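You operate a simulated robot arm through the tools that you are given. There is no shell and no other tool.

You run a simulated two-armed robot. Do the job below in one go: nothing can be reset, and whatever is moved stays where it is left.

JOB
Prove the height stop: run the empty gripper down on to it, then past it to the floor.
Fine: stop in, lower till it stands at hub height, stop out, lower again; both brakes stay on.

It is judged by the outcome, as a careful person would: the job done as asked, and still so three seconds after it is handed in. It fails if anything else is knocked over, pushed out of place, dropped, spilled or broken.

ROBOT AND FRAMES
Two 7-joint arms with fingered hands on one trunk that stands fixed in place. Base frame: the origin is at the foot of the trunk, x ahead of it, y to its left, z up. Readings come in m, degrees, newtons and seconds.
The left shoulder is at [0.024, 0.104, 1.346], the right one opposite. With the tool pointing down near the work surface each hand reaches from about 0.2 to 0.56 m from the base axis, measured 20 degrees to its own side. Payload 2.4 kg a hand.
The tool frame of a hand sits at the grasp point between the pads (the TCP): z along the fingers, y along the line on which they close. The tips reach 0.017 m beyond it. The gripper opens to 0.088 m. The gripper's body begins 0.047 m behind the TCP. The gripper is a hand of 2 fingers: y runs from the thumb to the fingers, the wrist lies at [0, 0, -0.165] in the tool frame.
Orientation is that of the tool frame in the base frame, as a unit quaternion [x, y, z, w]. With the fingers straight down and closing along the base's y, the tool's x points along the base's -x, its y along +y and its z along -z.

CONTROLS
- The arms move only by the tool play_rows. It takes "left_commands", "right_commands" or both (then of equal length, played together; a hand with none holds still); each is text: rows parted by semicolons, each of 6 numbers parted by spaces: the turn, a rotation vector about the tool's x, y, z in degrees, then the shift along the tool's x, y, z in m. In form: ax ay az tx ty tz; .... A call has 1 to 20 rows; each row shifts and turns the commanded pose from where the row before left it, along the tool's axes as they then stand. A row lasts 0.2 s, in which the tool goes at most 0.05 m and 8.6 degrees; a call with a longer step from one row to the next is refused whole. Where a pose cannot be reached the arm comes as near as it can. A force on the tool above 40 N (or 10 N above the force at the start of the call, whichever is more), or a blocked arm, ends the call early, and 0.2 s more pass. In this call time passes only in rows, and 0.2 s behind the last. It gives the time, the measured TCP pose, the force on the tool (base axes), the opening and the grip force at its end, in the units of the frame above (readings bear some noise), with the torque about the TCP (base axes, N m) and any sound that the robot's microphone picked up.
- Cameras (640 x 400 px; columns grow to the right, rows downward): "scene" is now at [0.1185, -0.0141, 1.2825]; the picture's right is [-0.16, -0.99, 0.00], its down [-0.01, 0.00, -1.00] and it looks along [0.99, -0.16, -0.01] (base axes); focal length 230 px, centre (320, 200). "left" rides on the left gripper at [-0.05, 0.003, -0.063] in its tool frame; the picture's right is [-0.06, -1.00, 0.00], its down [0.78, -0.05, -0.62] and it looks along [0.62, -0.04, 0.79] (tool axes); focal length 275 px, centre (320, 200). "right" rides on the right gripper at [0.05, 0.003, -0.063] in its tool frame; the picture's right is [-0.06, 1.00, 0.00], its down [-0.78, -0.05, -0.62] and it looks along [-0.62, -0.04, 0.79] (tool axes); focal length 275 px, centre (320, 200). There is no depth. A picture from a camera that has moved, and an enlarged one, comes with that camera's place and axes in the base frame and with its lens.
- grab_frame(camera): a new picture of that camera. No time passes.
- lift_body(by): slides the trunk up (or, below 0, down) by that many m; the arms and the scene camera ride with it, the base frame stays. It gives what a move gives, with no picture.
- finger_targets(finger1, thumb_bend, hand): sets how far each is bent, from 0 (flat) to 1 (curled in); at 0.3 the hand is open as for a grip, at 0.7 the pads meet at the TCP. One left out holds its place. A second passes; each finger stops where it meets its share of the squeeze, and holds until it gets a number again. It is the only way to open and close the hand. It gives what a move gives, with no picture; readings hold the bend of each and the force on the fingers (four entries, about 0 where the hand has none), thumb and palm.
- turn_head(pan, tilt): turns the head with the scene camera to pan (to the left, within 60 degrees either way) and tilt (down, from -29 to 69), counted from straight ahead of the robot. It gives what a move gives.
- enlarge(camera, box): a new picture of the part [left, top, right, bottom] of that camera's present view, enlarged. No time passes.
- close_job(): hands the job in; it is judged then, once.

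Places have to be worked out from the pictures, the camera data and where the tool is seen. Open the grippers and draw the arms clear of the work before you hand the job in, unless the task says otherwise.

The tools are called after "Request:" as a command line: name --argument value ..., lists and objects as JSON in quotes. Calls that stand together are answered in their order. play_rows: Moves the arms, as the interface text tells. Its arguments: {"type":"object","properties":{"left_commands":{"type":"string"},"right_commands":{"type":"string"}},"required":[]} The other tools are called the same way: lift_body (by) slides the trunk up or down; finger_targets (finger1, thumb_bend, hand) moves the fingers one by one; turn_head (pan, tilt) turns the head that bears the scene camera; grab_frame (camera) takes a picture; enlarge (camera, box) takes an enlarged picture of a part of a camera's view; close_job () hands the job in.

At the start:

```text
time_s: 0.0
left_tcp_pos: [0.4456, 0.1708, 1.3585]
left_tool_rot: [0.0, 1.0, 0.001, 0.0]
left_ft_force: [0.3, -0.9, 0.3]
left_moment: [0.03, 0.01, -0.01]
left_gripper_width: 0.088
left_finger_force: 0.0
left_shape: jaw
left_bend: [0.3, 0.3]
left_finger forces: [0.0, 0.0, 0.1, 0.0, 0.2, 0.0]
right_tcp_pos: [0.3599, -0.1701, 1.3076]
right_tool_rot: [-0.001, 1.0, -0.001, -0.001]
right_ft_force: [0.4, -0.3, -0.2]
right_moment: [0.0, 0.01, 0.03]
right_gripper_width: 0.0876
right_finger_force: 0.0
right_shape: jaw
right_bend: [0.3, 0.3]
right_finger forces: [0.1, 0.0, 0.1, 0.0, 0.0, 0.0]
trunk travel left (down, up): [-0.575, 0.275]
head pan, tilt: [-9.1, 0.6]
```

scene: 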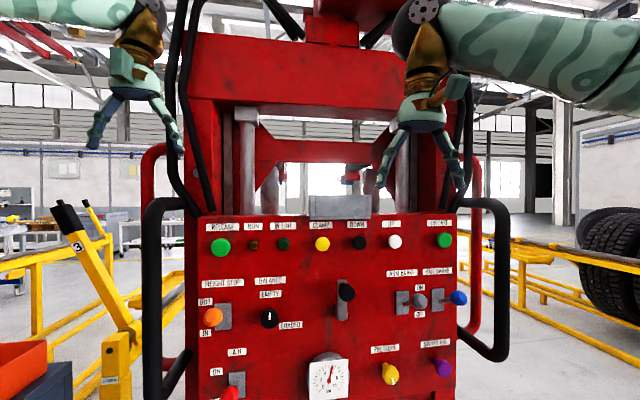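
right: 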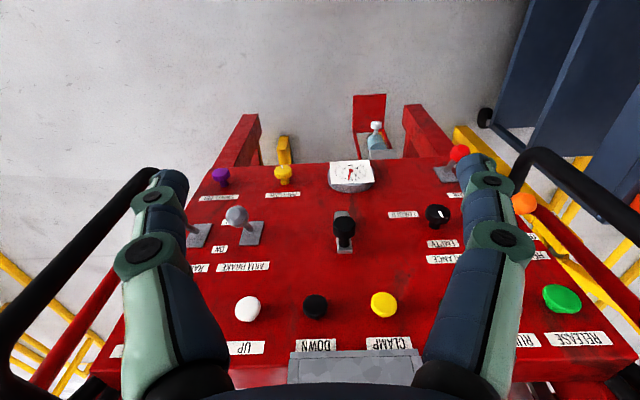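
left: 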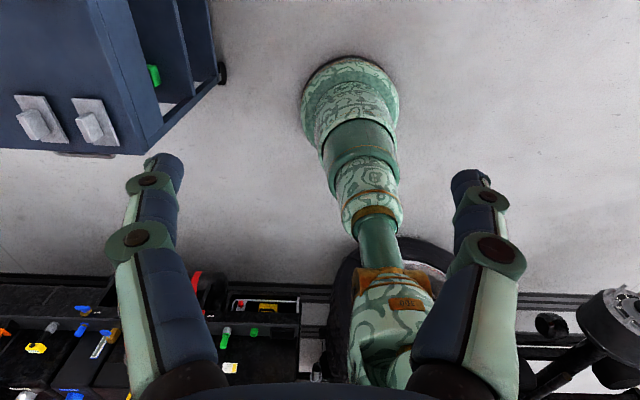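

I see a red machine with a panel of labelled buttons and levers. I'll look closely at the panel before doing anything.

Request:
enlarge --camera "scene" --box '[190, 200, 330, 290]'

Request:
enlarge --camera "scene" --box '[330, 200, 470, 290]'

Request:
enlarge --camera "scene" --box '[190, 280, 330, 400]'

Request:
enlarge --camera "scene" --box '[330, 280, 470, 400]'

```text
4.44 times, centred on (260, 245) of scene
camera zoom: at [0.1185, -0.0141, 1.2825], right [-0.16, -0.99, 0.0], down [-0.01, 0.0, -1.0], along [0.99, -0.16, -0.01], focal length 1024 px, centre (587, 0)
```

zoom: 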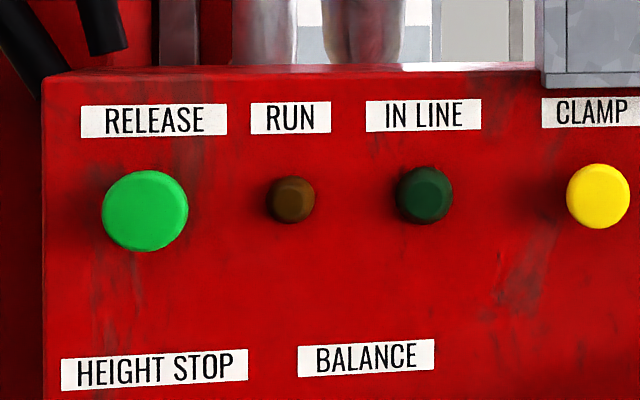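

```text
4.44 times, centred on (400, 245) of scene
camera zoom: at [0.1185, -0.0141, 1.2825], right [-0.16, -0.99, 0.0], down [-0.01, 0.0, -1.0], along [0.99, -0.16, -0.01], focal length 1024 px, centre (-36, 0)
```

zoom: 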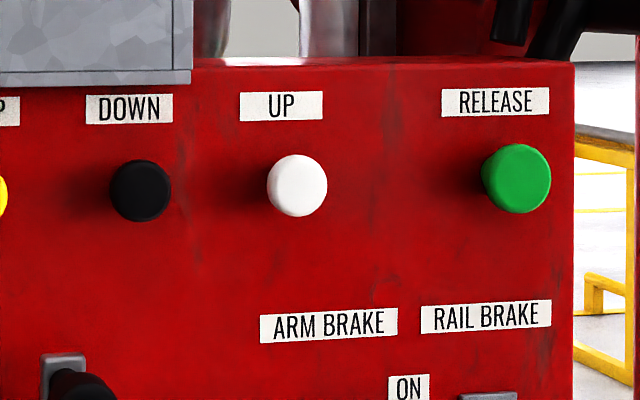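

```text
3.33 times, centred on (260, 340) of scene
camera zoom: at [0.1185, -0.0141, 1.2825], right [-0.16, -0.99, 0.0], down [-0.01, 0.0, -1.0], along [0.99, -0.16, -0.01], focal length 768 px, centre (520, -267)
```

zoom: 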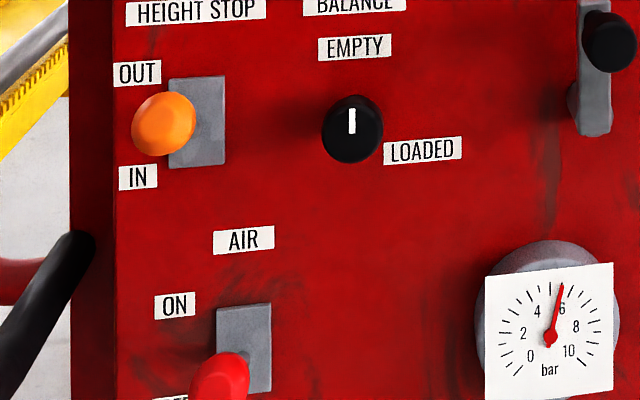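

```text
3.33 times, centred on (400, 340) of scene
camera zoom: at [0.1185, -0.0141, 1.2825], right [-0.16, -0.99, 0.0], down [-0.01, 0.0, -1.0], along [0.99, -0.16, -0.01], focal length 768 px, centre (53, -267)
```

zoom: 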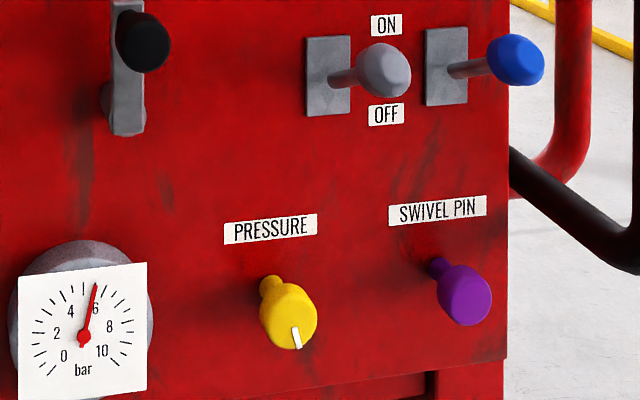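

The key lever positions need a better angle. I'll tilt the head down to see the lower panel and the floor.

Request:
turn_head --pan -9.1 --tilt 30

```text
time_s: 0.9
left_tcp_pos: [0.4458, 0.1708, 1.3577]
left_tool_rot: [0.0, 1.0, 0.0, 0.0]
left_ft_force: [0.2, -0.6, -0.1]
left_moment: [0.01, 0.0, 0.01]
left_gripper_width: 0.0878
left_finger_force: 0.1
left_shape: jaw
left_bend: [0.3, 0.3]
left_finger forces: [0.1, 0.0, 0.0, 0.0, 0.0, 0.1]
right_tcp_pos: [0.3605, -0.1707, 1.308]
right_tool_rot: [-0.001, 1.0, 0.0, 0.0]
right_ft_force: [1.2, -0.4, -0.5]
right_moment: [0.0, -0.03, 0.01]
right_gripper_width: 0.0881
right_finger_force: 0.1
right_shape: jaw
right_bend: [0.3, 0.3]
right_finger forces: [0.0, 0.0, 0.0, 0.0, 0.0, 0.0]
trunk travel left (down, up): [-0.575, 0.275]
head pan, tilt: [-9.1, 30.0]
```

The head is tilted; now I take the picture.

Request:
grab_frame --camera "scene"

Request:
enlarge --camera "scene" --box '[180, 120, 340, 220]'

Request:
enlarge --camera "scene" --box '[320, 120, 480, 220]'

Request:
enlarge --camera "scene" --box '[180, 190, 340, 290]'

```text
taken
camera scene: at [0.1187, -0.0141, 1.2353], right [-0.16, -0.99, 0.0], down [-0.49, 0.08, -0.87], along [0.86, -0.14, -0.5], focal length 230 px, centre (320, 200)
```

scene: 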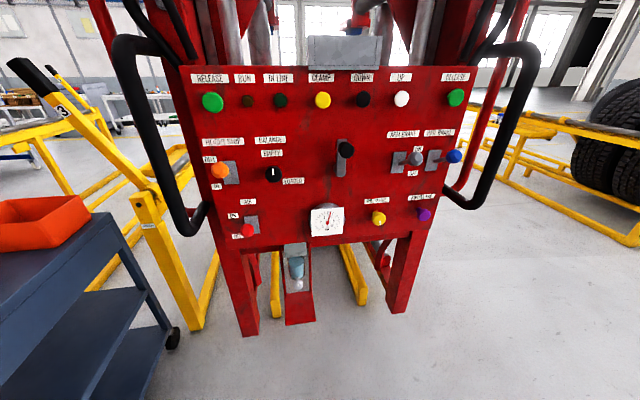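

```text
4.00 times, centred on (260, 170) of scene
camera zoom: at [0.1187, -0.0141, 1.2353], right [-0.16, -0.99, 0.0], down [-0.49, 0.08, -0.87], along [0.86, -0.14, -0.5], focal length 921 px, centre (560, 320)
```

zoom: 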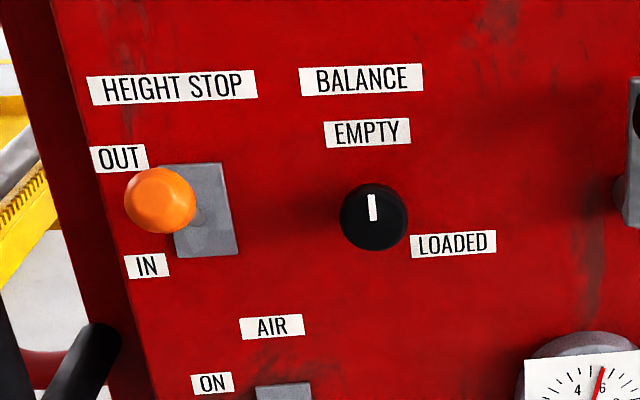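

```text
4.00 times, centred on (400, 170) of scene
camera zoom: at [0.1187, -0.0141, 1.2353], right [-0.16, -0.99, 0.0], down [-0.49, 0.08, -0.87], along [0.86, -0.14, -0.5], focal length 921 px, centre (0, 320)
```

zoom: 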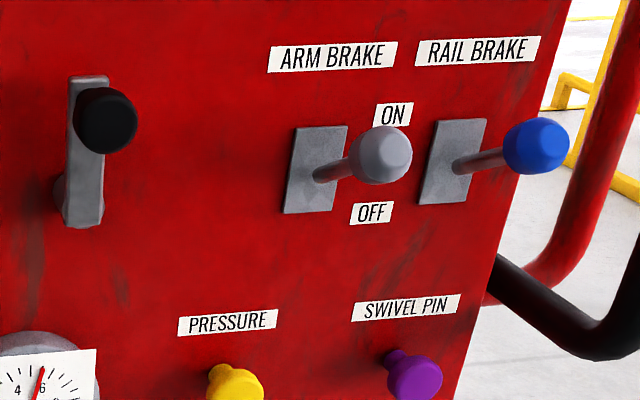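

```text
4.00 times, centred on (260, 240) of scene
camera zoom: at [0.1187, -0.0141, 1.2353], right [-0.16, -0.99, 0.0], down [-0.49, 0.08, -0.87], along [0.86, -0.14, -0.5], focal length 921 px, centre (560, 40)
```

zoom: 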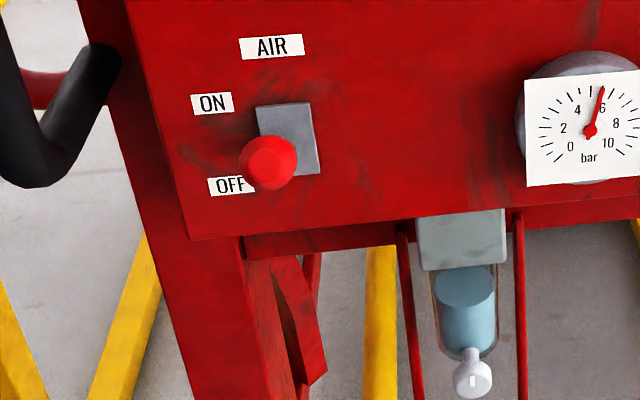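

The AIR, HEIGHT STOP and both brake levers all seem to be tilted up (air ON, stop OUT, brakes ON). I still need to find the machine's own gripper, so I'll look up with the head.

Request:
turn_head --pan -9.1 --tilt -25

Request:
grab_frame --camera "scene"

Request:
turn_head --pan 35 --tilt 10

Request:
grab_frame --camera "scene"

Request:
turn_head --pan -50 --tilt 10

Request:
grab_frame --camera "scene"

```text
time_s: 2.2
left_tcp_pos: [0.4449, 0.1716, 1.3583]
left_tool_rot: [-0.001, 1.0, 0.0, 0.0]
left_ft_force: [-0.1, -0.3, 0.6]
left_moment: [-0.01, 0.02, 0.03]
left_gripper_width: 0.088
left_finger_force: 0.1
left_shape: jaw
left_bend: [0.3, 0.3]
left_finger forces: [0.0, 0.0, 0.0, 0.0, 0.0, 0.0]
right_tcp_pos: [0.3598, -0.1704, 1.3064]
right_tool_rot: [-0.001, 1.0, 0.0, 0.0]
right_ft_force: [0.3, 0.2, -0.4]
right_moment: [0.02, 0.01, 0.0]
right_gripper_width: 0.0878
right_finger_force: 0.0
right_shape: jaw
right_bend: [0.3, 0.3]
right_finger forces: [0.0, 0.0, 0.0, 0.1, 0.0, 0.1]
trunk travel left (down, up): [-0.575, 0.275]
head pan, tilt: [-9.1, -25.0]
```

```text
taken
camera scene: at [0.0996, -0.011, 1.3192], right [-0.16, -0.99, 0.0], down [0.42, -0.07, -0.91], along [0.9, -0.14, 0.42], focal length 230 px, centre (320, 200)
```

scene: 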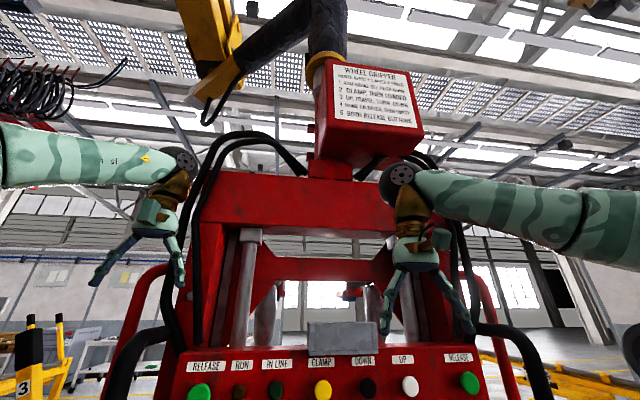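

```text
time_s: 3.3
left_tcp_pos: [0.4447, 0.171, 1.358]
left_tool_rot: [0.0, 1.0, 0.0, 0.0]
left_ft_force: [0.6, -0.1, 0.5]
left_moment: [0.0, 0.01, -0.02]
left_gripper_width: 0.0879
left_finger_force: 0.0
left_shape: jaw
left_bend: [0.3, 0.3]
left_finger forces: [0.0, 0.1, 0.0, 0.0, 0.0, 0.0]
right_tcp_pos: [0.3601, -0.1713, 1.3081]
right_tool_rot: [-0.001, 1.0, 0.001, 0.0]
right_ft_force: [0.2, -0.5, -0.2]
right_moment: [-0.02, 0.02, -0.01]
right_gripper_width: 0.088
right_finger_force: 0.0
right_shape: jaw
right_bend: [0.3, 0.3]
right_finger forces: [0.1, 0.1, 0.0, 0.1, 0.1, 0.1]
trunk travel left (down, up): [-0.575, 0.275]
head pan, tilt: [35.0, 10.0]
```

```text
taken
camera scene: at [0.1077, 0.0504, 1.2669], right [0.54, -0.84, 0.0], down [-0.15, -0.1, -0.98], along [0.83, 0.53, -0.18], focal length 230 px, centre (320, 200)
```

scene: 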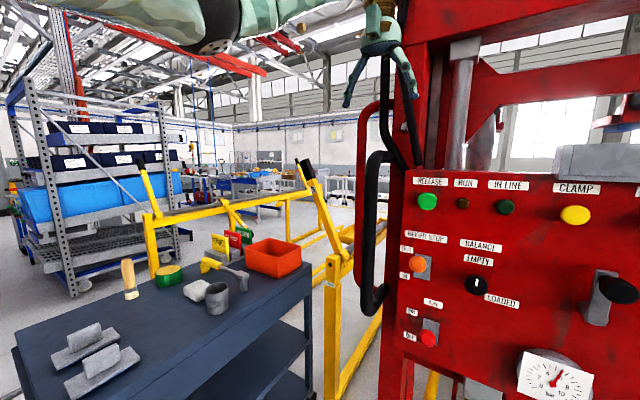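

```text
time_s: 4.9
left_tcp_pos: [0.4457, 0.1709, 1.3579]
left_tool_rot: [0.0, 1.0, -0.001, 0.0]
left_ft_force: [0.4, -0.2, -0.3]
left_moment: [-0.02, 0.0, -0.01]
left_gripper_width: 0.0882
left_finger_force: 0.2
left_shape: jaw
left_bend: [0.3, 0.3]
left_finger forces: [0.0, 0.0, 0.1, 0.0, 0.0, 0.0]
right_tcp_pos: [0.3599, -0.1719, 1.3077]
right_tool_rot: [0.0, 1.0, 0.0, 0.001]
right_ft_force: [0.3, -0.1, 0.2]
right_moment: [0.02, 0.01, -0.01]
right_gripper_width: 0.0879
right_finger_force: 0.1
right_shape: jaw
right_bend: [0.3, 0.3]
right_finger forces: [0.0, 0.1, 0.0, 0.0, 0.1, 0.0]
trunk travel left (down, up): [-0.575, 0.275]
head pan, tilt: [-50.0, 10.0]
```

```text
taken
camera scene: at [0.1083, -0.0492, 1.2665], right [-0.53, -0.85, 0.0], down [-0.16, 0.1, -0.98], along [0.83, -0.52, -0.18], focal length 230 px, centre (320, 200)
```

scene: 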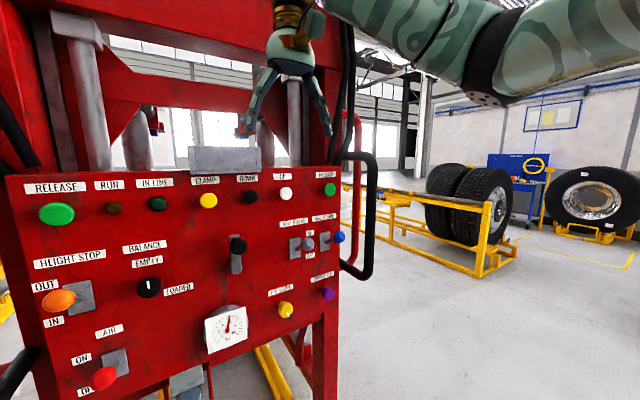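

There's a placard titled WHEEL GRIPPER with numbered steps on the machine's top. I'll aim the head at it and read it.

Request:
turn_head --pan -12 --tilt -25

Request:
enlarge --camera "scene" --box '[310, 55, 430, 135]'

Request:
grab_frame --camera "scene"

```text
time_s: 5.9
left_tcp_pos: [0.4464, 0.1709, 1.3576]
left_tool_rot: [0.001, 1.0, 0.0, 0.0]
left_ft_force: [-0.8, 0.4, 0.5]
left_moment: [0.01, 0.03, -0.02]
left_gripper_width: 0.0878
left_finger_force: 0.2
left_shape: jaw
left_bend: [0.3, 0.3]
left_finger forces: [0.1, 0.1, 0.0, 0.0, 0.0, 0.0]
right_tcp_pos: [0.3601, -0.1715, 1.3071]
right_tool_rot: [-0.001, 1.0, 0.001, -0.001]
right_ft_force: [0.9, 0.2, 0.5]
right_moment: [0.0, 0.01, -0.03]
right_gripper_width: 0.0882
right_finger_force: 0.0
right_shape: jaw
right_bend: [0.3, 0.3]
right_finger forces: [0.0, 0.1, 0.1, 0.0, 0.0, 0.1]
trunk travel left (down, up): [-0.575, 0.275]
head pan, tilt: [-12.0, -25.0]
```

```text
5.00 times, centred on (370, 95) of scene
camera zoom: at [0.099, -0.0146, 1.3191], right [-0.21, -0.98, 0.0], down [0.41, -0.09, -0.91], along [0.89, -0.19, 0.42], focal length 1152 px, centre (70, 725)
```

zoom: 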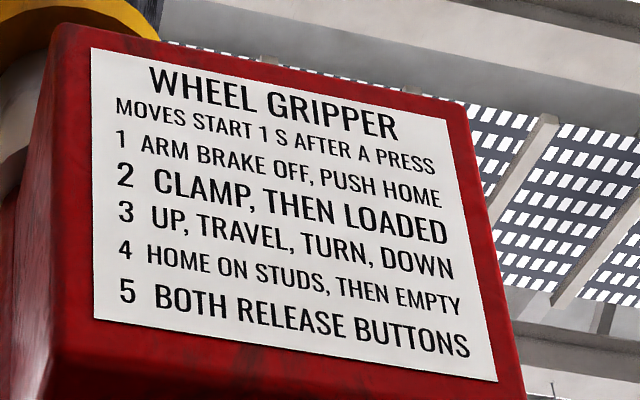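

```text
taken
camera scene: at [0.099, -0.0146, 1.3191], right [-0.21, -0.98, 0.0], down [0.41, -0.09, -0.91], along [0.89, -0.19, 0.42], focal length 230 px, centre (320, 200)
```

scene: 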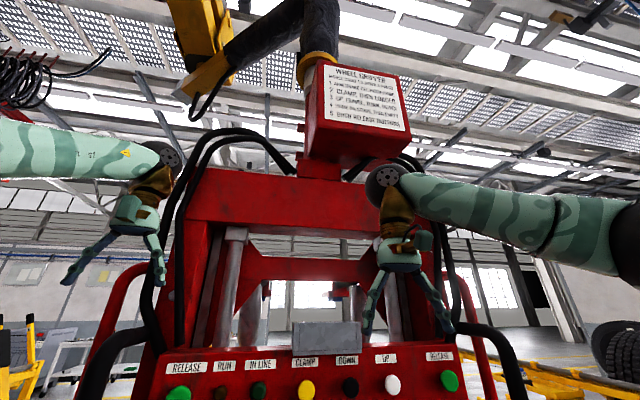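

The placard says moves start 1 s after a press, and the panel belongs to the wheel gripper that hangs from the overhead arm, so the panel will go down with it. Next I pitch both hands to point forward (toward the panel) while staying well short of it, at about x = 0.45.

Request:
play_rows --left_commands "0 0 0 0 0 0.04; 0 0 0 0 0 0.04; 0 -8.18 0 0 0 0; 0 -8.18 0 0 0 0; 0 -8.18 0 0 0 0; 0 -8.18 0 0 0 0; 0 -8.18 0 0 0 0; 0 -8.18 0 0 0 0; 0 -8.18 0 0 0 0; 0 -8.18 0 0 0 0; 0 -8.18 0 0 0 0; 0 -8.18 0 0 0 0; 0 -8.2 0 0 0 0" --right_commands "0 0 0 -0.04 0 0.02; 0 0 0 -0.04 0 0.02; 0 -8.18 0 0 0 0; 0 -8.18 0 0 0 0; 0 -8.18 0 0 0 0; 0 -8.18 0 0 0 0; 0 -8.18 0 0 0 0; 0 -8.18 0 0 0 0; 0 -8.18 0 0 0 0; 0 -8.18 0 0 0 0; 0 -8.18 0 0 0 0; 0 -8.18 0 0 0 0; 0 -8.2 0 0 0 0"

Request:
turn_head --pan -9 --tilt 15

Request:
grab_frame --camera "scene"

Request:
grab_frame --camera "left"

Request:
grab_frame --camera "right"

```text
time_s: 8.7
left_tcp_pos: [0.4441, 0.1713, 1.2774]
left_tool_rot: [-0.001, 0.815, 0.001, 0.58]
left_ft_force: [-0.2, 0.8, 0.5]
left_moment: [-0.02, -0.04, -0.02]
left_gripper_width: 0.088
left_finger_force: 0.1
left_shape: jaw
left_bend: [0.3, 0.3]
left_finger forces: [0.0, 0.1, 0.0, 0.1, 0.0, 0.1]
left hand out of reach, approached as far as the arm can: row 12, 13
right_tcp_pos: [0.4405, -0.1714, 1.2678]
right_tool_rot: [-0.002, 0.706, 0.001, 0.708]
right_ft_force: [-0.2, -0.1, -0.7]
right_moment: [-0.03, 0.01, -0.01]
right_gripper_width: 0.088
right_finger_force: 0.0
right_shape: jaw
right_bend: [0.3, 0.3]
right_finger forces: [0.0, 0.1, 0.0, 0.1, 0.0, 0.0]
trunk travel left (down, up): [-0.575, 0.275]
head pan, tilt: [-12.0, -25.0]
```

```text
time_s: 9.8
left_tcp_pos: [0.4456, 0.171, 1.2801]
left_tool_rot: [-0.001, 0.814, 0.001, 0.581]
left_ft_force: [0.5, 1.0, -0.6]
left_moment: [0.01, 0.02, -0.01]
left_gripper_width: 0.088
left_finger_force: 0.0
left_shape: jaw
left_bend: [0.3, 0.3]
left_finger forces: [0.0, 0.0, 0.0, 0.0, 0.0, 0.0]
right_tcp_pos: [0.4405, -0.1701, 1.268]
right_tool_rot: [0.0, 0.707, 0.0, 0.707]
right_ft_force: [-0.6, 0.1, 0.0]
right_moment: [0.0, -0.02, 0.01]
right_gripper_width: 0.0878
right_finger_force: 0.1
right_shape: jaw
right_bend: [0.3, 0.3]
right_finger forces: [0.1, 0.0, 0.0, 0.1, 0.0, 0.1]
trunk travel left (down, up): [-0.575, 0.275]
head pan, tilt: [-9.0, 15.0]
```

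```text
taken
camera scene: at [0.1216, -0.0144, 1.2595], right [-0.16, -0.99, 0.0], down [-0.26, 0.04, -0.97], along [0.95, -0.15, -0.26], focal length 230 px, centre (320, 200)
```

scene: 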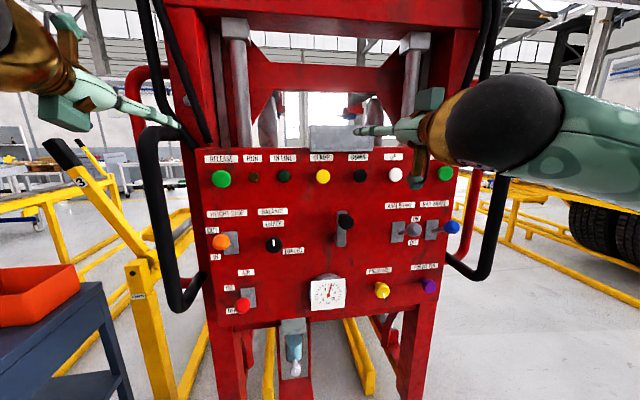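

```text
taken
camera left: at [0.4008, 0.1733, 1.3474], right [0.02, -1.0, 0.06], down [-0.84, -0.05, -0.54], along [0.54, -0.04, -0.84], focal length 275 px, centre (320, 200)
```

left: 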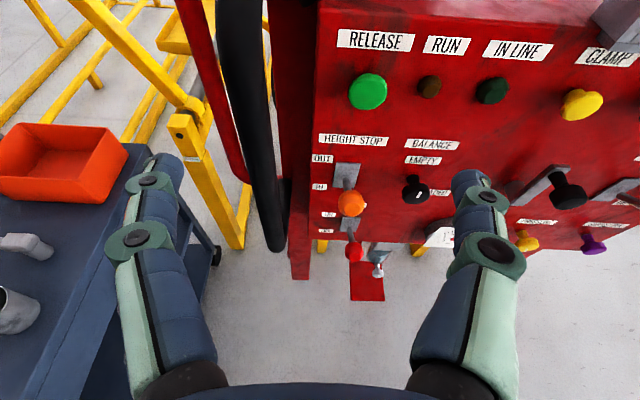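

```text
taken
camera right: at [0.3765, -0.1679, 1.2183], right [0.0, 1.0, 0.06], down [-0.62, -0.05, 0.78], along [0.79, -0.04, 0.62], focal length 275 px, centre (320, 200)
```

right: 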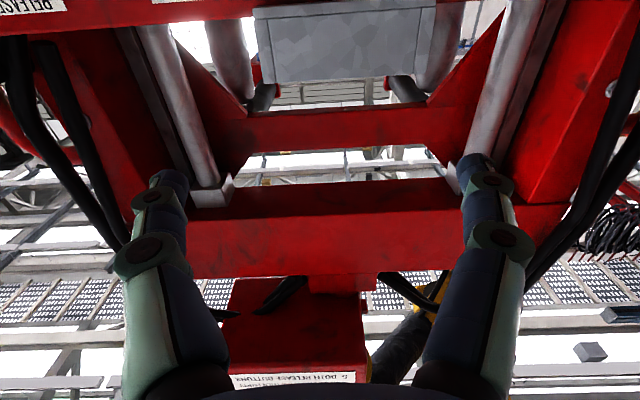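

Combining the views, I place the HEIGHT STOP ball at about (0.590, 0.119, 1.050) in the OUT position and the DOWN cap at about (0.65, -0.196, 1.174). I'll close both hands into blunt pushers, then bring the left one lower and in front of the lever.

Request:
finger_targets --hand "left" --finger1 0.7 --thumb_bend 0.7

Request:
finger_targets --hand "right" --finger1 0.7 --thumb_bend 0.7

Request:
play_rows --left_commands "0 0 0 0.031 -0.0129 0.025; 0 0 0 0.031 -0.0129 0.025; 0 0 0 0.031 -0.0129 0.025; 0 0 0 0.031 -0.0129 0.025"

```text
time_s: 10.8
left_tcp_pos: [0.4443, 0.1704, 1.2782]
left_tool_rot: [-0.001, 0.815, 0.001, 0.58]
left_ft_force: [-0.4, -1.7, 0.1]
left_moment: [0.03, -0.03, -0.01]
left_gripper_width: 0.0001
left_finger_force: 0.1
left_shape: fingers
left_bend: [0.7, 0.7]
left_finger forces: [0.0, 0.0, 0.1, 0.0, 0.1, 0.1]
right_tcp_pos: [0.44, -0.1721, 1.2679]
right_tool_rot: [0.0, 0.707, 0.001, 0.707]
right_ft_force: [0.6, -0.4, -1.0]
right_moment: [0.04, 0.02, -0.01]
right_gripper_width: 0.0881
right_finger_force: 0.1
right_shape: jaw
right_bend: [0.3, 0.3]
right_finger forces: [0.0, 0.0, 0.0, 0.1, 0.2, 0.0]
trunk travel left (down, up): [-0.575, 0.275]
head pan, tilt: [-9.0, 15.0]
```

```text
time_s: 11.8
left_tcp_pos: [0.445, 0.1714, 1.2782]
left_tool_rot: [-0.001, 0.815, 0.001, 0.58]
left_ft_force: [-0.3, -0.5, 0.5]
left_moment: [0.02, -0.03, 0.0]
left_gripper_width: 0.0
left_finger_force: 0.1
left_shape: fingers
left_bend: [0.7, 0.7]
left_finger forces: [0.0, 0.0, 0.1, 0.1, 0.1, 0.1]
right_tcp_pos: [0.4404, -0.1707, 1.268]
right_tool_rot: [-0.001, 0.707, 0.001, 0.707]
right_ft_force: [0.3, 0.0, 0.6]
right_moment: [0.02, 0.0, 0.01]
right_gripper_width: 0.0
right_finger_force: 0.1
right_shape: fingers
right_bend: [0.7, 0.7]
right_finger forces: [0.0, 0.0, 0.1, 0.0, 0.0, 0.1]
trunk travel left (down, up): [-0.575, 0.275]
head pan, tilt: [-9.0, 15.0]
```

```text
time_s: 12.8
left_tcp_pos: [0.4502, 0.1793, 1.2702]
left_tool_rot: [0.001, 0.816, 0.0, 0.578]
left_ft_force: [0.3, 0.3, -0.2]
left_moment: [-0.02, -0.01, -0.02]
left_gripper_width: 0.0
left_finger_force: 0.1
left_shape: fingers
left_bend: [0.7, 0.7]
left_finger forces: [0.0, 0.1, 0.0, 0.0, 0.0, 0.1]
left hand out of reach, approached as far as the arm can: row 1, 2, 3, 4
right_tcp_pos: [0.44, -0.1703, 1.2671]
right_tool_rot: [0.0, 0.707, 0.0, 0.707]
right_ft_force: [-0.9, -0.5, -0.2]
right_moment: [0.03, 0.01, -0.01]
right_gripper_width: 0.0
right_finger_force: 0.0
right_shape: fingers
right_bend: [0.7, 0.7]
right_finger forces: [0.0, 0.0, 0.0, 0.0, 0.0, 0.1]
trunk travel left (down, up): [-0.575, 0.275]
head pan, tilt: [-9.0, 15.0]
```

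The left arm reports out of reach and barely moved, so it's likely at a wrist limit at this pitch. I'll back the pitch off a little to see how the commanded pose behaves.

Request:
play_rows --left_commands "0 8 0 0 0 0; 0 8 0 0 0 0; 0 8 0 0 0 0"

Request:
grab_frame --camera "scene"

```text
time_s: 13.6
left_tcp_pos: [0.4481, 0.1776, 1.27]
left_tool_rot: [0.0, 0.918, 0.0, 0.397]
left_ft_force: [1.2, 0.5, 0.5]
left_moment: [-0.01, 0.0, 0.02]
left_gripper_width: 0.0001
left_finger_force: 0.1
left_shape: fingers
left_bend: [0.7, 0.7]
left_finger forces: [0.0, 0.0, 0.0, 0.0, 0.1, 0.0]
right_tcp_pos: [0.4397, -0.1711, 1.2687]
right_tool_rot: [0.0, 0.707, 0.0, 0.707]
right_ft_force: [0.4, 0.5, 0.6]
right_moment: [0.02, 0.01, 0.02]
right_gripper_width: 0.0002
right_finger_force: 0.0
right_shape: fingers
right_bend: [0.7, 0.7]
right_finger forces: [0.0, 0.0, 0.0, 0.0, 0.1, 0.0]
trunk travel left (down, up): [-0.575, 0.275]
head pan, tilt: [-9.0, 15.0]
```

```text
taken
camera scene: at [0.1218, -0.0145, 1.2594], right [-0.16, -0.99, 0.0], down [-0.26, 0.04, -0.97], along [0.95, -0.15, -0.26], focal length 230 px, centre (320, 200)
```

scene: 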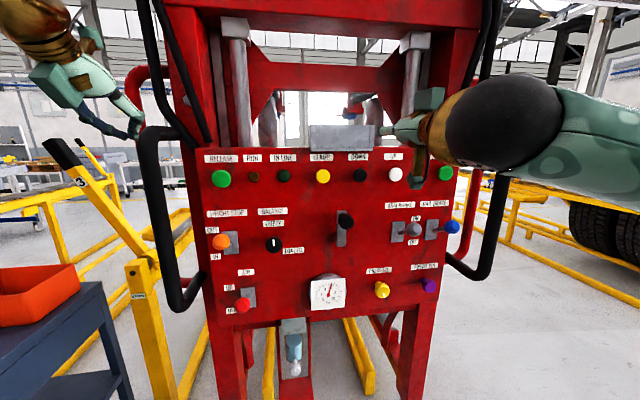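

The commanded pose restarts from the achieved one, good. I'll move the left hand lower and further forward at this pitch first, then pitch up again where the forearm points more forward.

Request:
play_rows --left_commands "0 0 0 0.01625 -0.0145 0.0338; 0 0 0 0.01625 -0.0145 0.0338; 0 0 0 0.01625 -0.0145 0.0338; 0 0 0 0.01625 -0.0145 0.0338"

Request:
play_rows --left_commands "0 -8 0 0 0 0; 0 -8 0 0 0 0; 0 -8 0 0 0 0"

```text
time_s: 14.6
left_tcp_pos: [0.5049, 0.121, 1.1292]
left_tool_rot: [-0.001, 0.918, 0.001, 0.398]
left_ft_force: [-0.5, 0.3, 1.0]
left_moment: [0.01, 0.02, 0.02]
left_gripper_width: 0.0
left_finger_force: 0.0
left_shape: fingers
left_bend: [0.7, 0.7]
left_finger forces: [0.0, 0.1, 0.0, 0.0, 0.0, 0.1]
right_tcp_pos: [0.4405, -0.1711, 1.2678]
right_tool_rot: [0.0, 0.707, 0.0, 0.707]
right_ft_force: [0.3, -0.3, 0.6]
right_moment: [0.03, 0.01, -0.01]
right_gripper_width: 0.0
right_finger_force: 0.1
right_shape: fingers
right_bend: [0.7, 0.7]
right_finger forces: [0.0, 0.0, 0.0, 0.0, 0.1, 0.1]
trunk travel left (down, up): [-0.575, 0.275]
head pan, tilt: [-9.0, 15.0]
```

```text
time_s: 15.4
left_tcp_pos: [0.5041, 0.1219, 1.1305]
left_tool_rot: [-0.001, 0.887, 0.001, 0.461]
left_ft_force: [0.5, 0.6, -0.3]
left_moment: [0.01, -0.02, 0.01]
left_gripper_width: 0.0
left_finger_force: 0.1
left_shape: fingers
left_bend: [0.7, 0.7]
left_finger forces: [0.0, 0.0, 0.0, 0.0, 0.0, 0.0]
left hand out of reach, approached as far as the arm can: row 2, 3
right_tcp_pos: [0.4415, -0.1706, 1.2667]
right_tool_rot: [0.0, 0.707, 0.0, 0.707]
right_ft_force: [0.4, 0.3, -0.3]
right_moment: [0.02, -0.03, -0.01]
right_gripper_width: 0.0
right_finger_force: 0.1
right_shape: fingers
right_bend: [0.7, 0.7]
right_finger forces: [0.0, 0.0, 0.0, 0.1, 0.1, 0.1]
trunk travel left (down, up): [-0.575, 0.275]
head pan, tilt: [-9.0, 15.0]
```

At this height the left hand can only pitch to about 35° below horizontal, so rather than pushing I'll grip the ball from above and in front, which works for both directions. I'll ease the pitch off its limit, open the left hand and take a picture to fix the ball.

Request:
play_rows --left_commands "0 5 0 0 0 0; 0 5 0 0 0 0"

Request:
finger_targets --hand "left" --finger1 0.3 --thumb_bend 0.3

Request:
grab_frame --camera "left"

Request:
grab_frame --camera "scene"

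```text
time_s: 16.0
left_tcp_pos: [0.5044, 0.1207, 1.1299]
left_tool_rot: [0.0, 0.925, 0.0, 0.38]
left_ft_force: [-0.4, -1.2, -0.2]
left_moment: [0.01, -0.01, 0.04]
left_gripper_width: 0.0
left_finger_force: 0.1
left_shape: fingers
left_bend: [0.7, 0.7]
left_finger forces: [0.1, 0.0, 0.0, 0.0, 0.0, 0.0]
right_tcp_pos: [0.4406, -0.1709, 1.2664]
right_tool_rot: [0.0, 0.707, 0.001, 0.707]
right_ft_force: [0.3, -0.6, -0.7]
right_moment: [0.02, -0.01, -0.03]
right_gripper_width: 0.0
right_finger_force: 0.1
right_shape: fingers
right_bend: [0.7, 0.7]
right_finger forces: [0.0, 0.1, 0.0, 0.0, 0.0, 0.0]
trunk travel left (down, up): [-0.575, 0.275]
head pan, tilt: [-9.0, 15.0]
```

```text
time_s: 17.0
left_tcp_pos: [0.5036, 0.1215, 1.1295]
left_tool_rot: [-0.001, 0.924, 0.0, 0.382]
left_ft_force: [0.0, -0.7, -0.6]
left_moment: [-0.02, 0.01, 0.01]
left_gripper_width: 0.0837
left_finger_force: 0.0
left_shape: fingers
left_bend: [0.3, 0.3]
left_finger forces: [0.0, 0.0, 0.0, 0.0, 0.1, 0.0]
right_tcp_pos: [0.4396, -0.1703, 1.2674]
right_tool_rot: [-0.001, 0.707, 0.0, 0.707]
right_ft_force: [0.9, 0.7, 0.1]
right_moment: [-0.03, -0.01, 0.0]
right_gripper_width: 0.0
right_finger_force: 0.1
right_shape: fingers
right_bend: [0.7, 0.7]
right_finger forces: [0.0, 0.1, 0.0, 0.0, 0.0, 0.1]
trunk travel left (down, up): [-0.575, 0.275]
head pan, tilt: [-9.0, 15.0]
```

```text
taken
camera left: at [0.4942, 0.1243, 1.2115], right [0.04, -1.0, 0.04], down [-0.99, -0.05, -0.11], along [0.12, -0.04, -0.99], focal length 275 px, centre (320, 200)
```

left: 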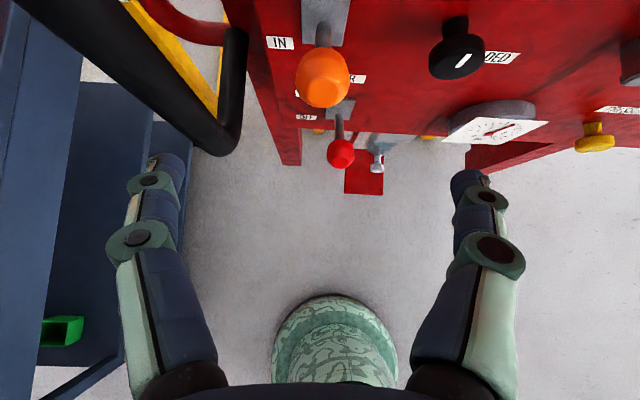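

```text
taken
camera scene: at [0.1216, -0.0144, 1.2594], right [-0.16, -0.99, 0.0], down [-0.26, 0.04, -0.97], along [0.95, -0.15, -0.26], focal length 230 px, centre (320, 200)
```

scene: 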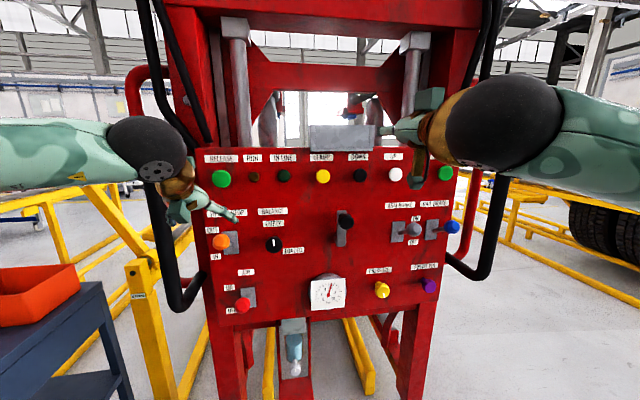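

The picture agrees with the ball at about (0.590, 0.1195, 1.051), almost straight along the tool axis and 0.116 m ahead. I'll advance in steps so the open fingers straddle the ball.

Request:
play_rows --left_commands "0 0 0 -0.0013 -0.0004 0.029; 0 0 0 -0.0013 -0.0004 0.029; 0 0 0 -0.0013 -0.0004 0.029; 0 0 0 -0.0013 -0.0004 0.026"

Request:
grab_frame --camera "left"

Request:
enlarge --camera "scene" --box '[140, 140, 300, 320]'

```text
time_s: 18.0
left_tcp_pos: [0.5892, 0.1178, 1.0544]
left_tool_rot: [0.0, 0.924, 0.001, 0.382]
left_ft_force: [0.9, 1.1, 0.3]
left_moment: [0.01, 0.01, 0.0]
left_gripper_width: 0.0835
left_finger_force: 0.1
left_shape: fingers
left_bend: [0.3, 0.3]
left_finger forces: [0.0, 0.0, 0.0, 0.1, 0.0, 0.0]
right_tcp_pos: [0.4399, -0.1714, 1.2672]
right_tool_rot: [-0.002, 0.707, 0.001, 0.707]
right_ft_force: [-0.6, 0.0, 0.0]
right_moment: [-0.01, -0.03, -0.03]
right_gripper_width: 0.0
right_finger_force: 0.0
right_shape: fingers
right_bend: [0.7, 0.7]
right_finger forces: [0.1, 0.0, 0.0, 0.1, 0.0, 0.0]
trunk travel left (down, up): [-0.575, 0.275]
head pan, tilt: [-9.0, 15.0]
```

```text
taken
camera left: at [0.5783, 0.121, 1.1363], right [0.04, -1.0, 0.04], down [-0.99, -0.05, -0.11], along [0.12, -0.04, -0.99], focal length 275 px, centre (320, 200)
```

left: 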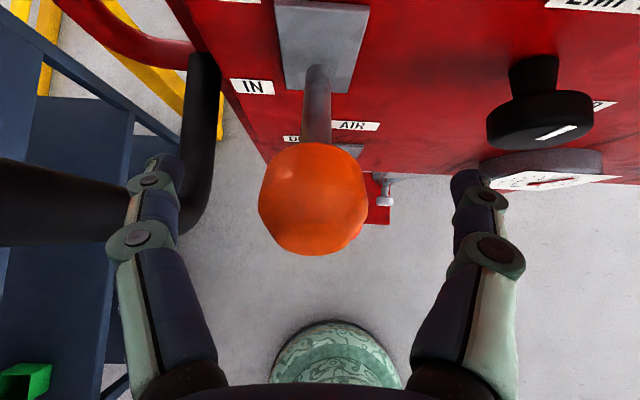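

```text
2.22 times, centred on (220, 230) of scene
camera zoom: at [0.1218, -0.0147, 1.2594], right [-0.16, -0.99, 0.0], down [-0.26, 0.04, -0.97], along [0.95, -0.15, -0.26], focal length 512 px, centre (542, 133)
```

zoom: 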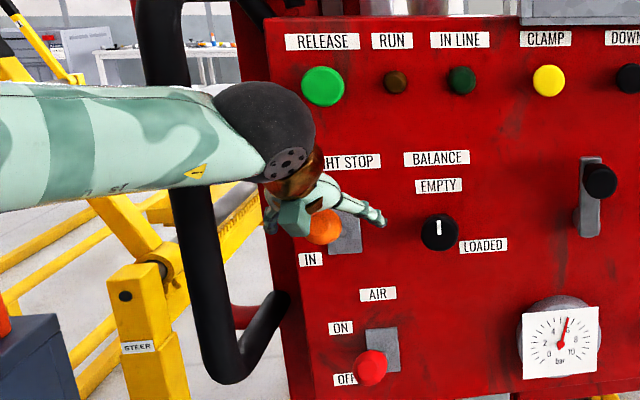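

The ball sits right at the TCP in the left camera's picture (centre of the image). I'll close the fingers on it.

Request:
finger_targets --hand "left" --finger1 0.7 --thumb_bend 0.7

Request:
grab_frame --camera "left"

```text
time_s: 19.0
left_tcp_pos: [0.5883, 0.1186, 1.0541]
left_tool_rot: [0.0, 0.924, 0.0, 0.381]
left_ft_force: [3.4, -1.7, -1.1]
left_moment: [-0.03, -0.04, -0.01]
left_gripper_width: 0.0205
left_finger_force: 5.8
left_shape: fingers
left_bend: [0.58, 0.64]
left_finger forces: [5.1, 0.0, 0.0, 0.1, 6.6, 0.1]
right_tcp_pos: [0.4412, -0.1713, 1.2668]
right_tool_rot: [-0.002, 0.708, 0.0, 0.707]
right_ft_force: [0.2, 0.2, -0.6]
right_moment: [-0.03, 0.03, 0.0]
right_gripper_width: 0.0
right_finger_force: 0.1
right_shape: fingers
right_bend: [0.7, 0.7]
right_finger forces: [0.0, 0.1, 0.0, 0.0, 0.0, 0.0]
trunk travel left (down, up): [-0.575, 0.275]
head pan, tilt: [-9.0, 15.0]
```

```text
taken
camera left: at [0.5787, 0.1211, 1.1365], right [0.04, -1.0, 0.04], down [-0.99, -0.05, -0.11], along [0.12, -0.04, -0.99], focal length 275 px, centre (320, 200)
```

left: 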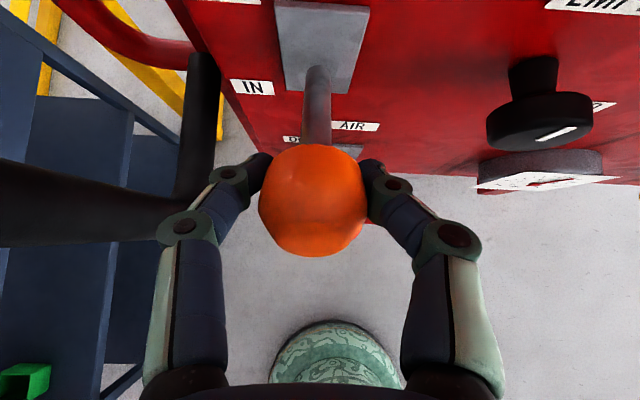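

The fingers have the ball with about 6 N. I'll draw it down the first half of the lever's arc and watch the force.

Request:
play_rows --left_commands "0 0 0 0.0109 0 0.0046; 0 0 0 0.0111 0 0.0069; 0 0 0 0.0097 0 0.0084"

Request:
grab_frame --camera "left"

Request:
enlarge --camera "scene" --box '[160, 180, 300, 320]'

```text
time_s: 19.8
left_tcp_pos: [0.5802, 0.1185, 1.0168]
left_tool_rot: [0.0, 0.925, -0.001, 0.381]
left_ft_force: [7.0, -3.2, -1.4]
left_moment: [0.0, -0.08, -0.02]
left_gripper_width: 0.0179
left_finger_force: 5.9
left_shape: fingers
left_bend: [0.6, 0.64]
left_finger forces: [4.6, 0.0, 0.0, 0.1, 7.0, 0.0]
right_tcp_pos: [0.4418, -0.1712, 1.2678]
right_tool_rot: [-0.001, 0.708, 0.001, 0.706]
right_ft_force: [-0.3, 0.4, 0.0]
right_moment: [0.01, 0.03, -0.02]
right_gripper_width: 0.0
right_finger_force: 0.2
right_shape: fingers
right_bend: [0.7, 0.7]
right_finger forces: [0.0, 0.1, 0.0, 0.0, 0.0, 0.0]
trunk travel left (down, up): [-0.575, 0.275]
head pan, tilt: [-9.0, 15.0]
```

```text
taken
camera left: at [0.5708, 0.1216, 1.0979], right [0.04, -1.0, 0.04], down [-0.99, -0.05, -0.11], along [0.12, -0.04, -0.99], focal length 275 px, centre (320, 200)
```

left: 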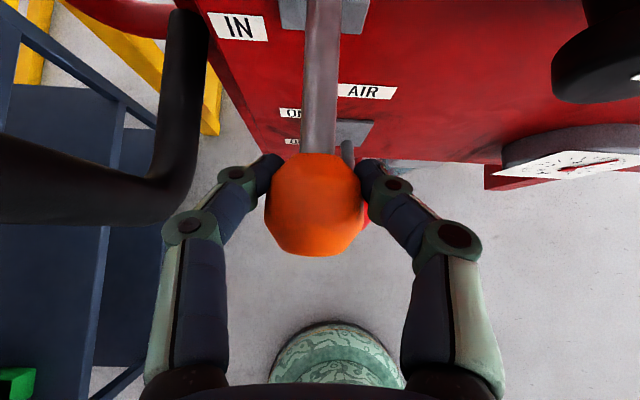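

```text
2.86 times, centred on (230, 250) of scene
camera zoom: at [0.1231, -0.0148, 1.2592], right [-0.16, -0.99, 0.0], down [-0.26, 0.04, -0.97], along [0.95, -0.15, -0.26], focal length 658 px, centre (577, 57)
```

zoom: 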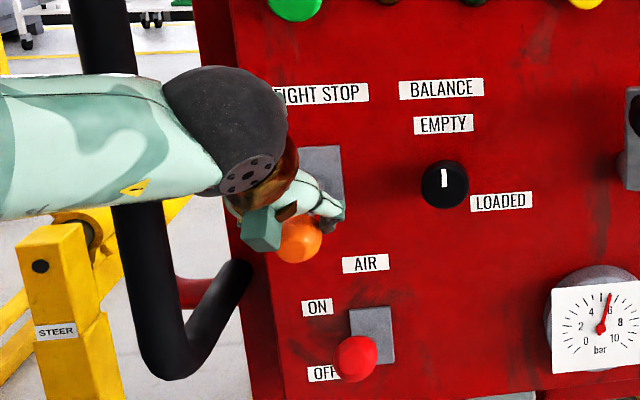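

The lever follows the hand. I'll take it through the rest of the arc to the IN end.

Request:
play_rows --left_commands "0 0 0 0.0083 0 0.0098; 0 0 0 0.0068 0 0.0111; 0 0 0 0.0046 0 0.011"

Request:
grab_frame --camera "left"

Request:
enlarge --camera "scene" --box '[160, 180, 300, 320]'

```text
time_s: 20.6
left_tcp_pos: [0.5858, 0.119, 0.9812]
left_tool_rot: [0.0, 0.925, 0.001, 0.381]
left_ft_force: [1.0, -1.9, 4.1]
left_moment: [-0.05, -0.03, -0.01]
left_gripper_width: 0.0183
left_finger_force: 4.7
left_shape: fingers
left_bend: [0.61, 0.65]
left_finger forces: [3.6, 0.0, 0.0, 0.0, 6.5, 0.0]
right_tcp_pos: [0.439, -0.1713, 1.267]
right_tool_rot: [0.0, 0.707, 0.0, 0.708]
right_ft_force: [0.2, 0.4, -0.5]
right_moment: [0.0, 0.03, -0.03]
right_gripper_width: 0.0
right_finger_force: 0.0
right_shape: fingers
right_bend: [0.7, 0.7]
right_finger forces: [0.0, 0.0, 0.0, 0.1, 0.0, 0.1]
trunk travel left (down, up): [-0.575, 0.275]
head pan, tilt: [-9.0, 15.0]
```

```text
taken
camera left: at [0.5772, 0.1221, 1.0616], right [0.04, -1.0, 0.04], down [-0.99, -0.05, -0.11], along [0.12, -0.04, -0.99], focal length 275 px, centre (320, 200)
```

left: 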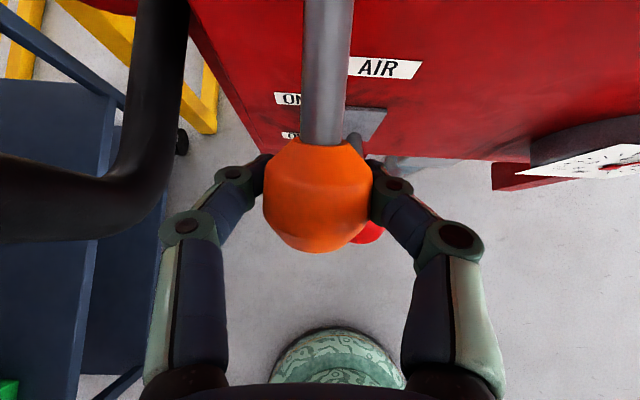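

```text
2.86 times, centred on (230, 250) of scene
camera zoom: at [0.1213, -0.015, 1.2594], right [-0.16, -0.99, 0.0], down [-0.26, 0.04, -0.97], along [0.95, -0.15, -0.26], focal length 658 px, centre (577, 57)
```

zoom: 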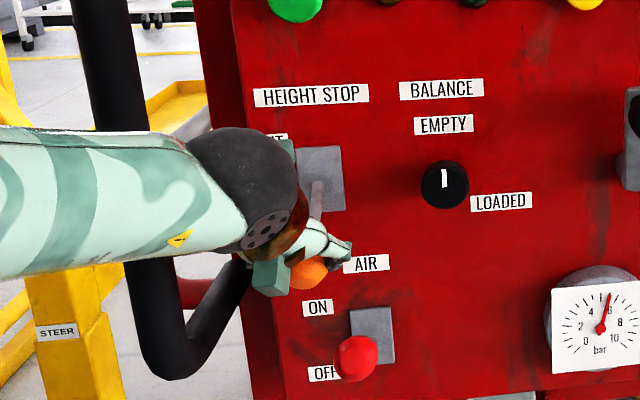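

The lever is now low, about mirrored to where it was. I'll press a little further to be sure it's at its end, then check the force.

Request:
play_rows --left_commands "0 0 0 0.003 0 0.006; 0 0 0 0.003 0 0.006"

Request:
grab_frame --camera "left"

```text
time_s: 21.2
left_tcp_pos: [0.5893, 0.1189, 0.9679]
left_tool_rot: [-0.001, 0.924, 0.001, 0.382]
left_ft_force: [-0.7, -4.4, -0.2]
left_moment: [-0.01, 0.01, 0.05]
left_gripper_width: 0.0067
left_finger_force: 3.8
left_shape: fingers
left_bend: [0.67, 0.67]
left_finger forces: [2.0, 0.1, 0.1, 0.0, 5.6, 0.0]
right_tcp_pos: [0.4387, -0.1712, 1.2684]
right_tool_rot: [0.0, 0.707, 0.0, 0.707]
right_ft_force: [0.2, 0.7, 0.1]
right_moment: [0.0, 0.03, 0.02]
right_gripper_width: 0.0
right_finger_force: 0.1
right_shape: fingers
right_bend: [0.7, 0.7]
right_finger forces: [0.0, 0.1, 0.0, 0.0, 0.0, 0.0]
trunk travel left (down, up): [-0.575, 0.275]
head pan, tilt: [-9.0, 15.0]
```

```text
taken
camera left: at [0.5803, 0.122, 1.0492], right [0.04, -1.0, 0.04], down [-0.99, -0.05, -0.11], along [0.12, -0.04, -0.99], focal length 275 px, centre (320, 200)
```

left: 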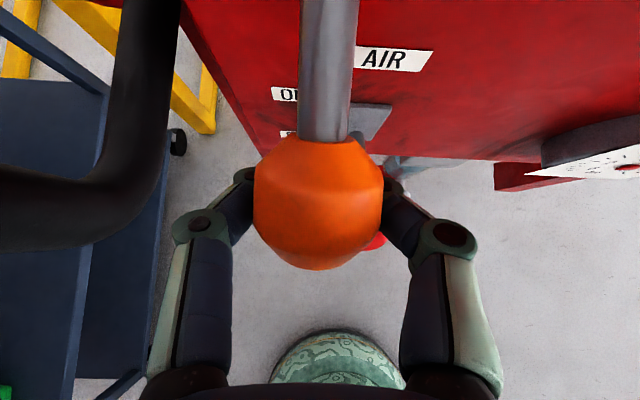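

The lever stopped at its end and the fingers slid on past the ball, so it is fully IN. I'll open the hand and back off along the tool axis.

Request:
finger_targets --hand "left" --finger1 0.3 --thumb_bend 0.3

Request:
play_rows --left_commands "0 0 0 0 0 -0.035; 0 0 0 0 0 -0.035; 0 0 0 0 0 -0.04; 0 0 0 0 0 -0.04; 0 0 0 0 0 -0.04"

Request:
grab_frame --camera "left"

Request:
grab_frame --camera "scene"

Request:
enlarge --camera "scene" --box '[180, 140, 320, 320]'

```text
time_s: 22.2
left_tcp_pos: [0.5904, 0.1206, 0.9681]
left_tool_rot: [-0.001, 0.924, 0.0, 0.382]
left_ft_force: [0.0, 0.0, 0.7]
left_moment: [-0.03, 0.03, 0.0]
left_gripper_width: 0.0834
left_finger_force: 0.1
left_shape: fingers
left_bend: [0.3, 0.3]
left_finger forces: [0.0, 0.0, 0.0, 0.1, 0.0, 0.0]
right_tcp_pos: [0.4399, -0.171, 1.2671]
right_tool_rot: [-0.001, 0.707, 0.0, 0.707]
right_ft_force: [-0.8, -0.6, -1.1]
right_moment: [0.01, 0.01, 0.02]
right_gripper_width: 0.0
right_finger_force: 0.1
right_shape: fingers
right_bend: [0.7, 0.7]
right_finger forces: [0.0, 0.0, 0.0, 0.0, 0.0, 0.0]
trunk travel left (down, up): [-0.575, 0.275]
head pan, tilt: [-9.0, 15.0]
```

```text
time_s: 23.4
left_tcp_pos: [0.4538, 0.1203, 1.103]
left_tool_rot: [-0.001, 0.924, 0.001, 0.382]
left_ft_force: [0.3, -0.2, -0.2]
left_moment: [-0.01, -0.01, -0.02]
left_gripper_width: 0.0841
left_finger_force: 0.1
left_shape: fingers
left_bend: [0.3, 0.3]
left_finger forces: [0.0, 0.0, 0.0, 0.1, 0.0, 0.0]
right_tcp_pos: [0.4389, -0.1693, 1.268]
right_tool_rot: [-0.001, 0.707, 0.001, 0.707]
right_ft_force: [0.0, -0.1, -0.1]
right_moment: [-0.03, -0.03, -0.03]
right_gripper_width: 0.0002
right_finger_force: 0.2
right_shape: fingers
right_bend: [0.7, 0.7]
right_finger forces: [0.1, 0.1, 0.0, 0.1, 0.0, 0.0]
trunk travel left (down, up): [-0.575, 0.275]
head pan, tilt: [-9.0, 15.0]
```

```text
taken
camera left: at [0.4449, 0.122, 1.1855], right [0.05, -1.0, 0.04], down [-0.99, -0.05, -0.12], along [0.12, -0.04, -0.99], focal length 275 px, centre (320, 200)
```

left: 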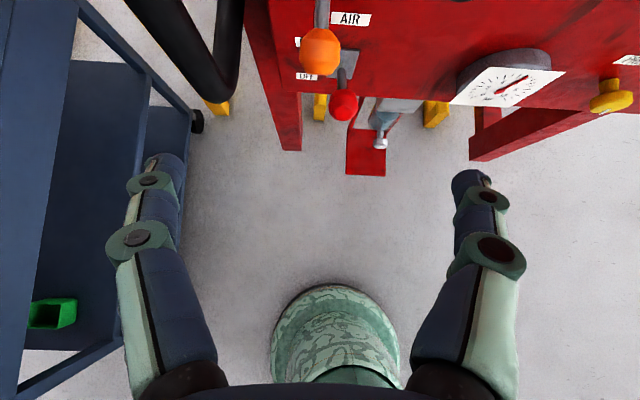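

```text
taken
camera scene: at [0.1213, -0.0144, 1.2594], right [-0.16, -0.99, 0.0], down [-0.26, 0.04, -0.97], along [0.95, -0.15, -0.26], focal length 230 px, centre (320, 200)
```

scene: 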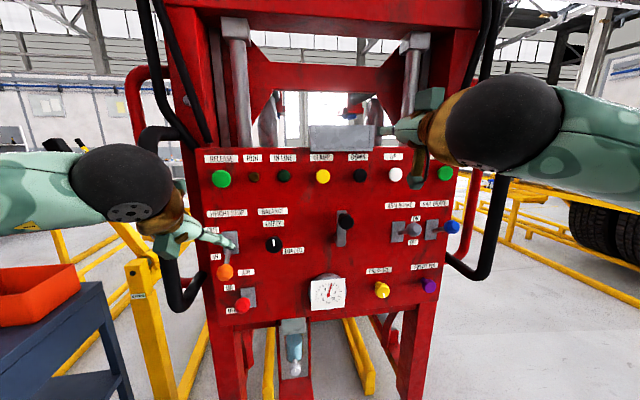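

```text
2.22 times, centred on (250, 230) of scene
camera zoom: at [0.1213, -0.0144, 1.2594], right [-0.16, -0.99, 0.0], down [-0.26, 0.04, -0.97], along [0.95, -0.15, -0.26], focal length 512 px, centre (476, 133)
```

zoom: 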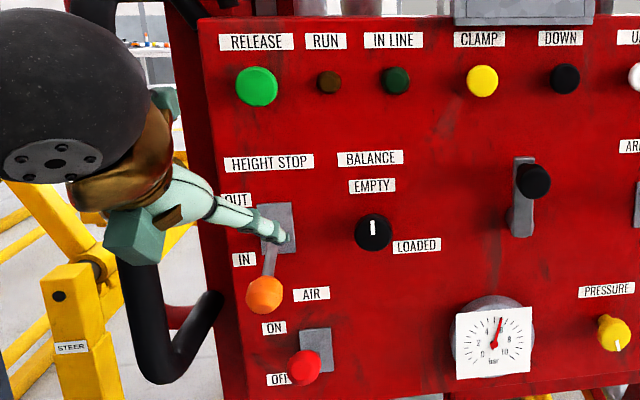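

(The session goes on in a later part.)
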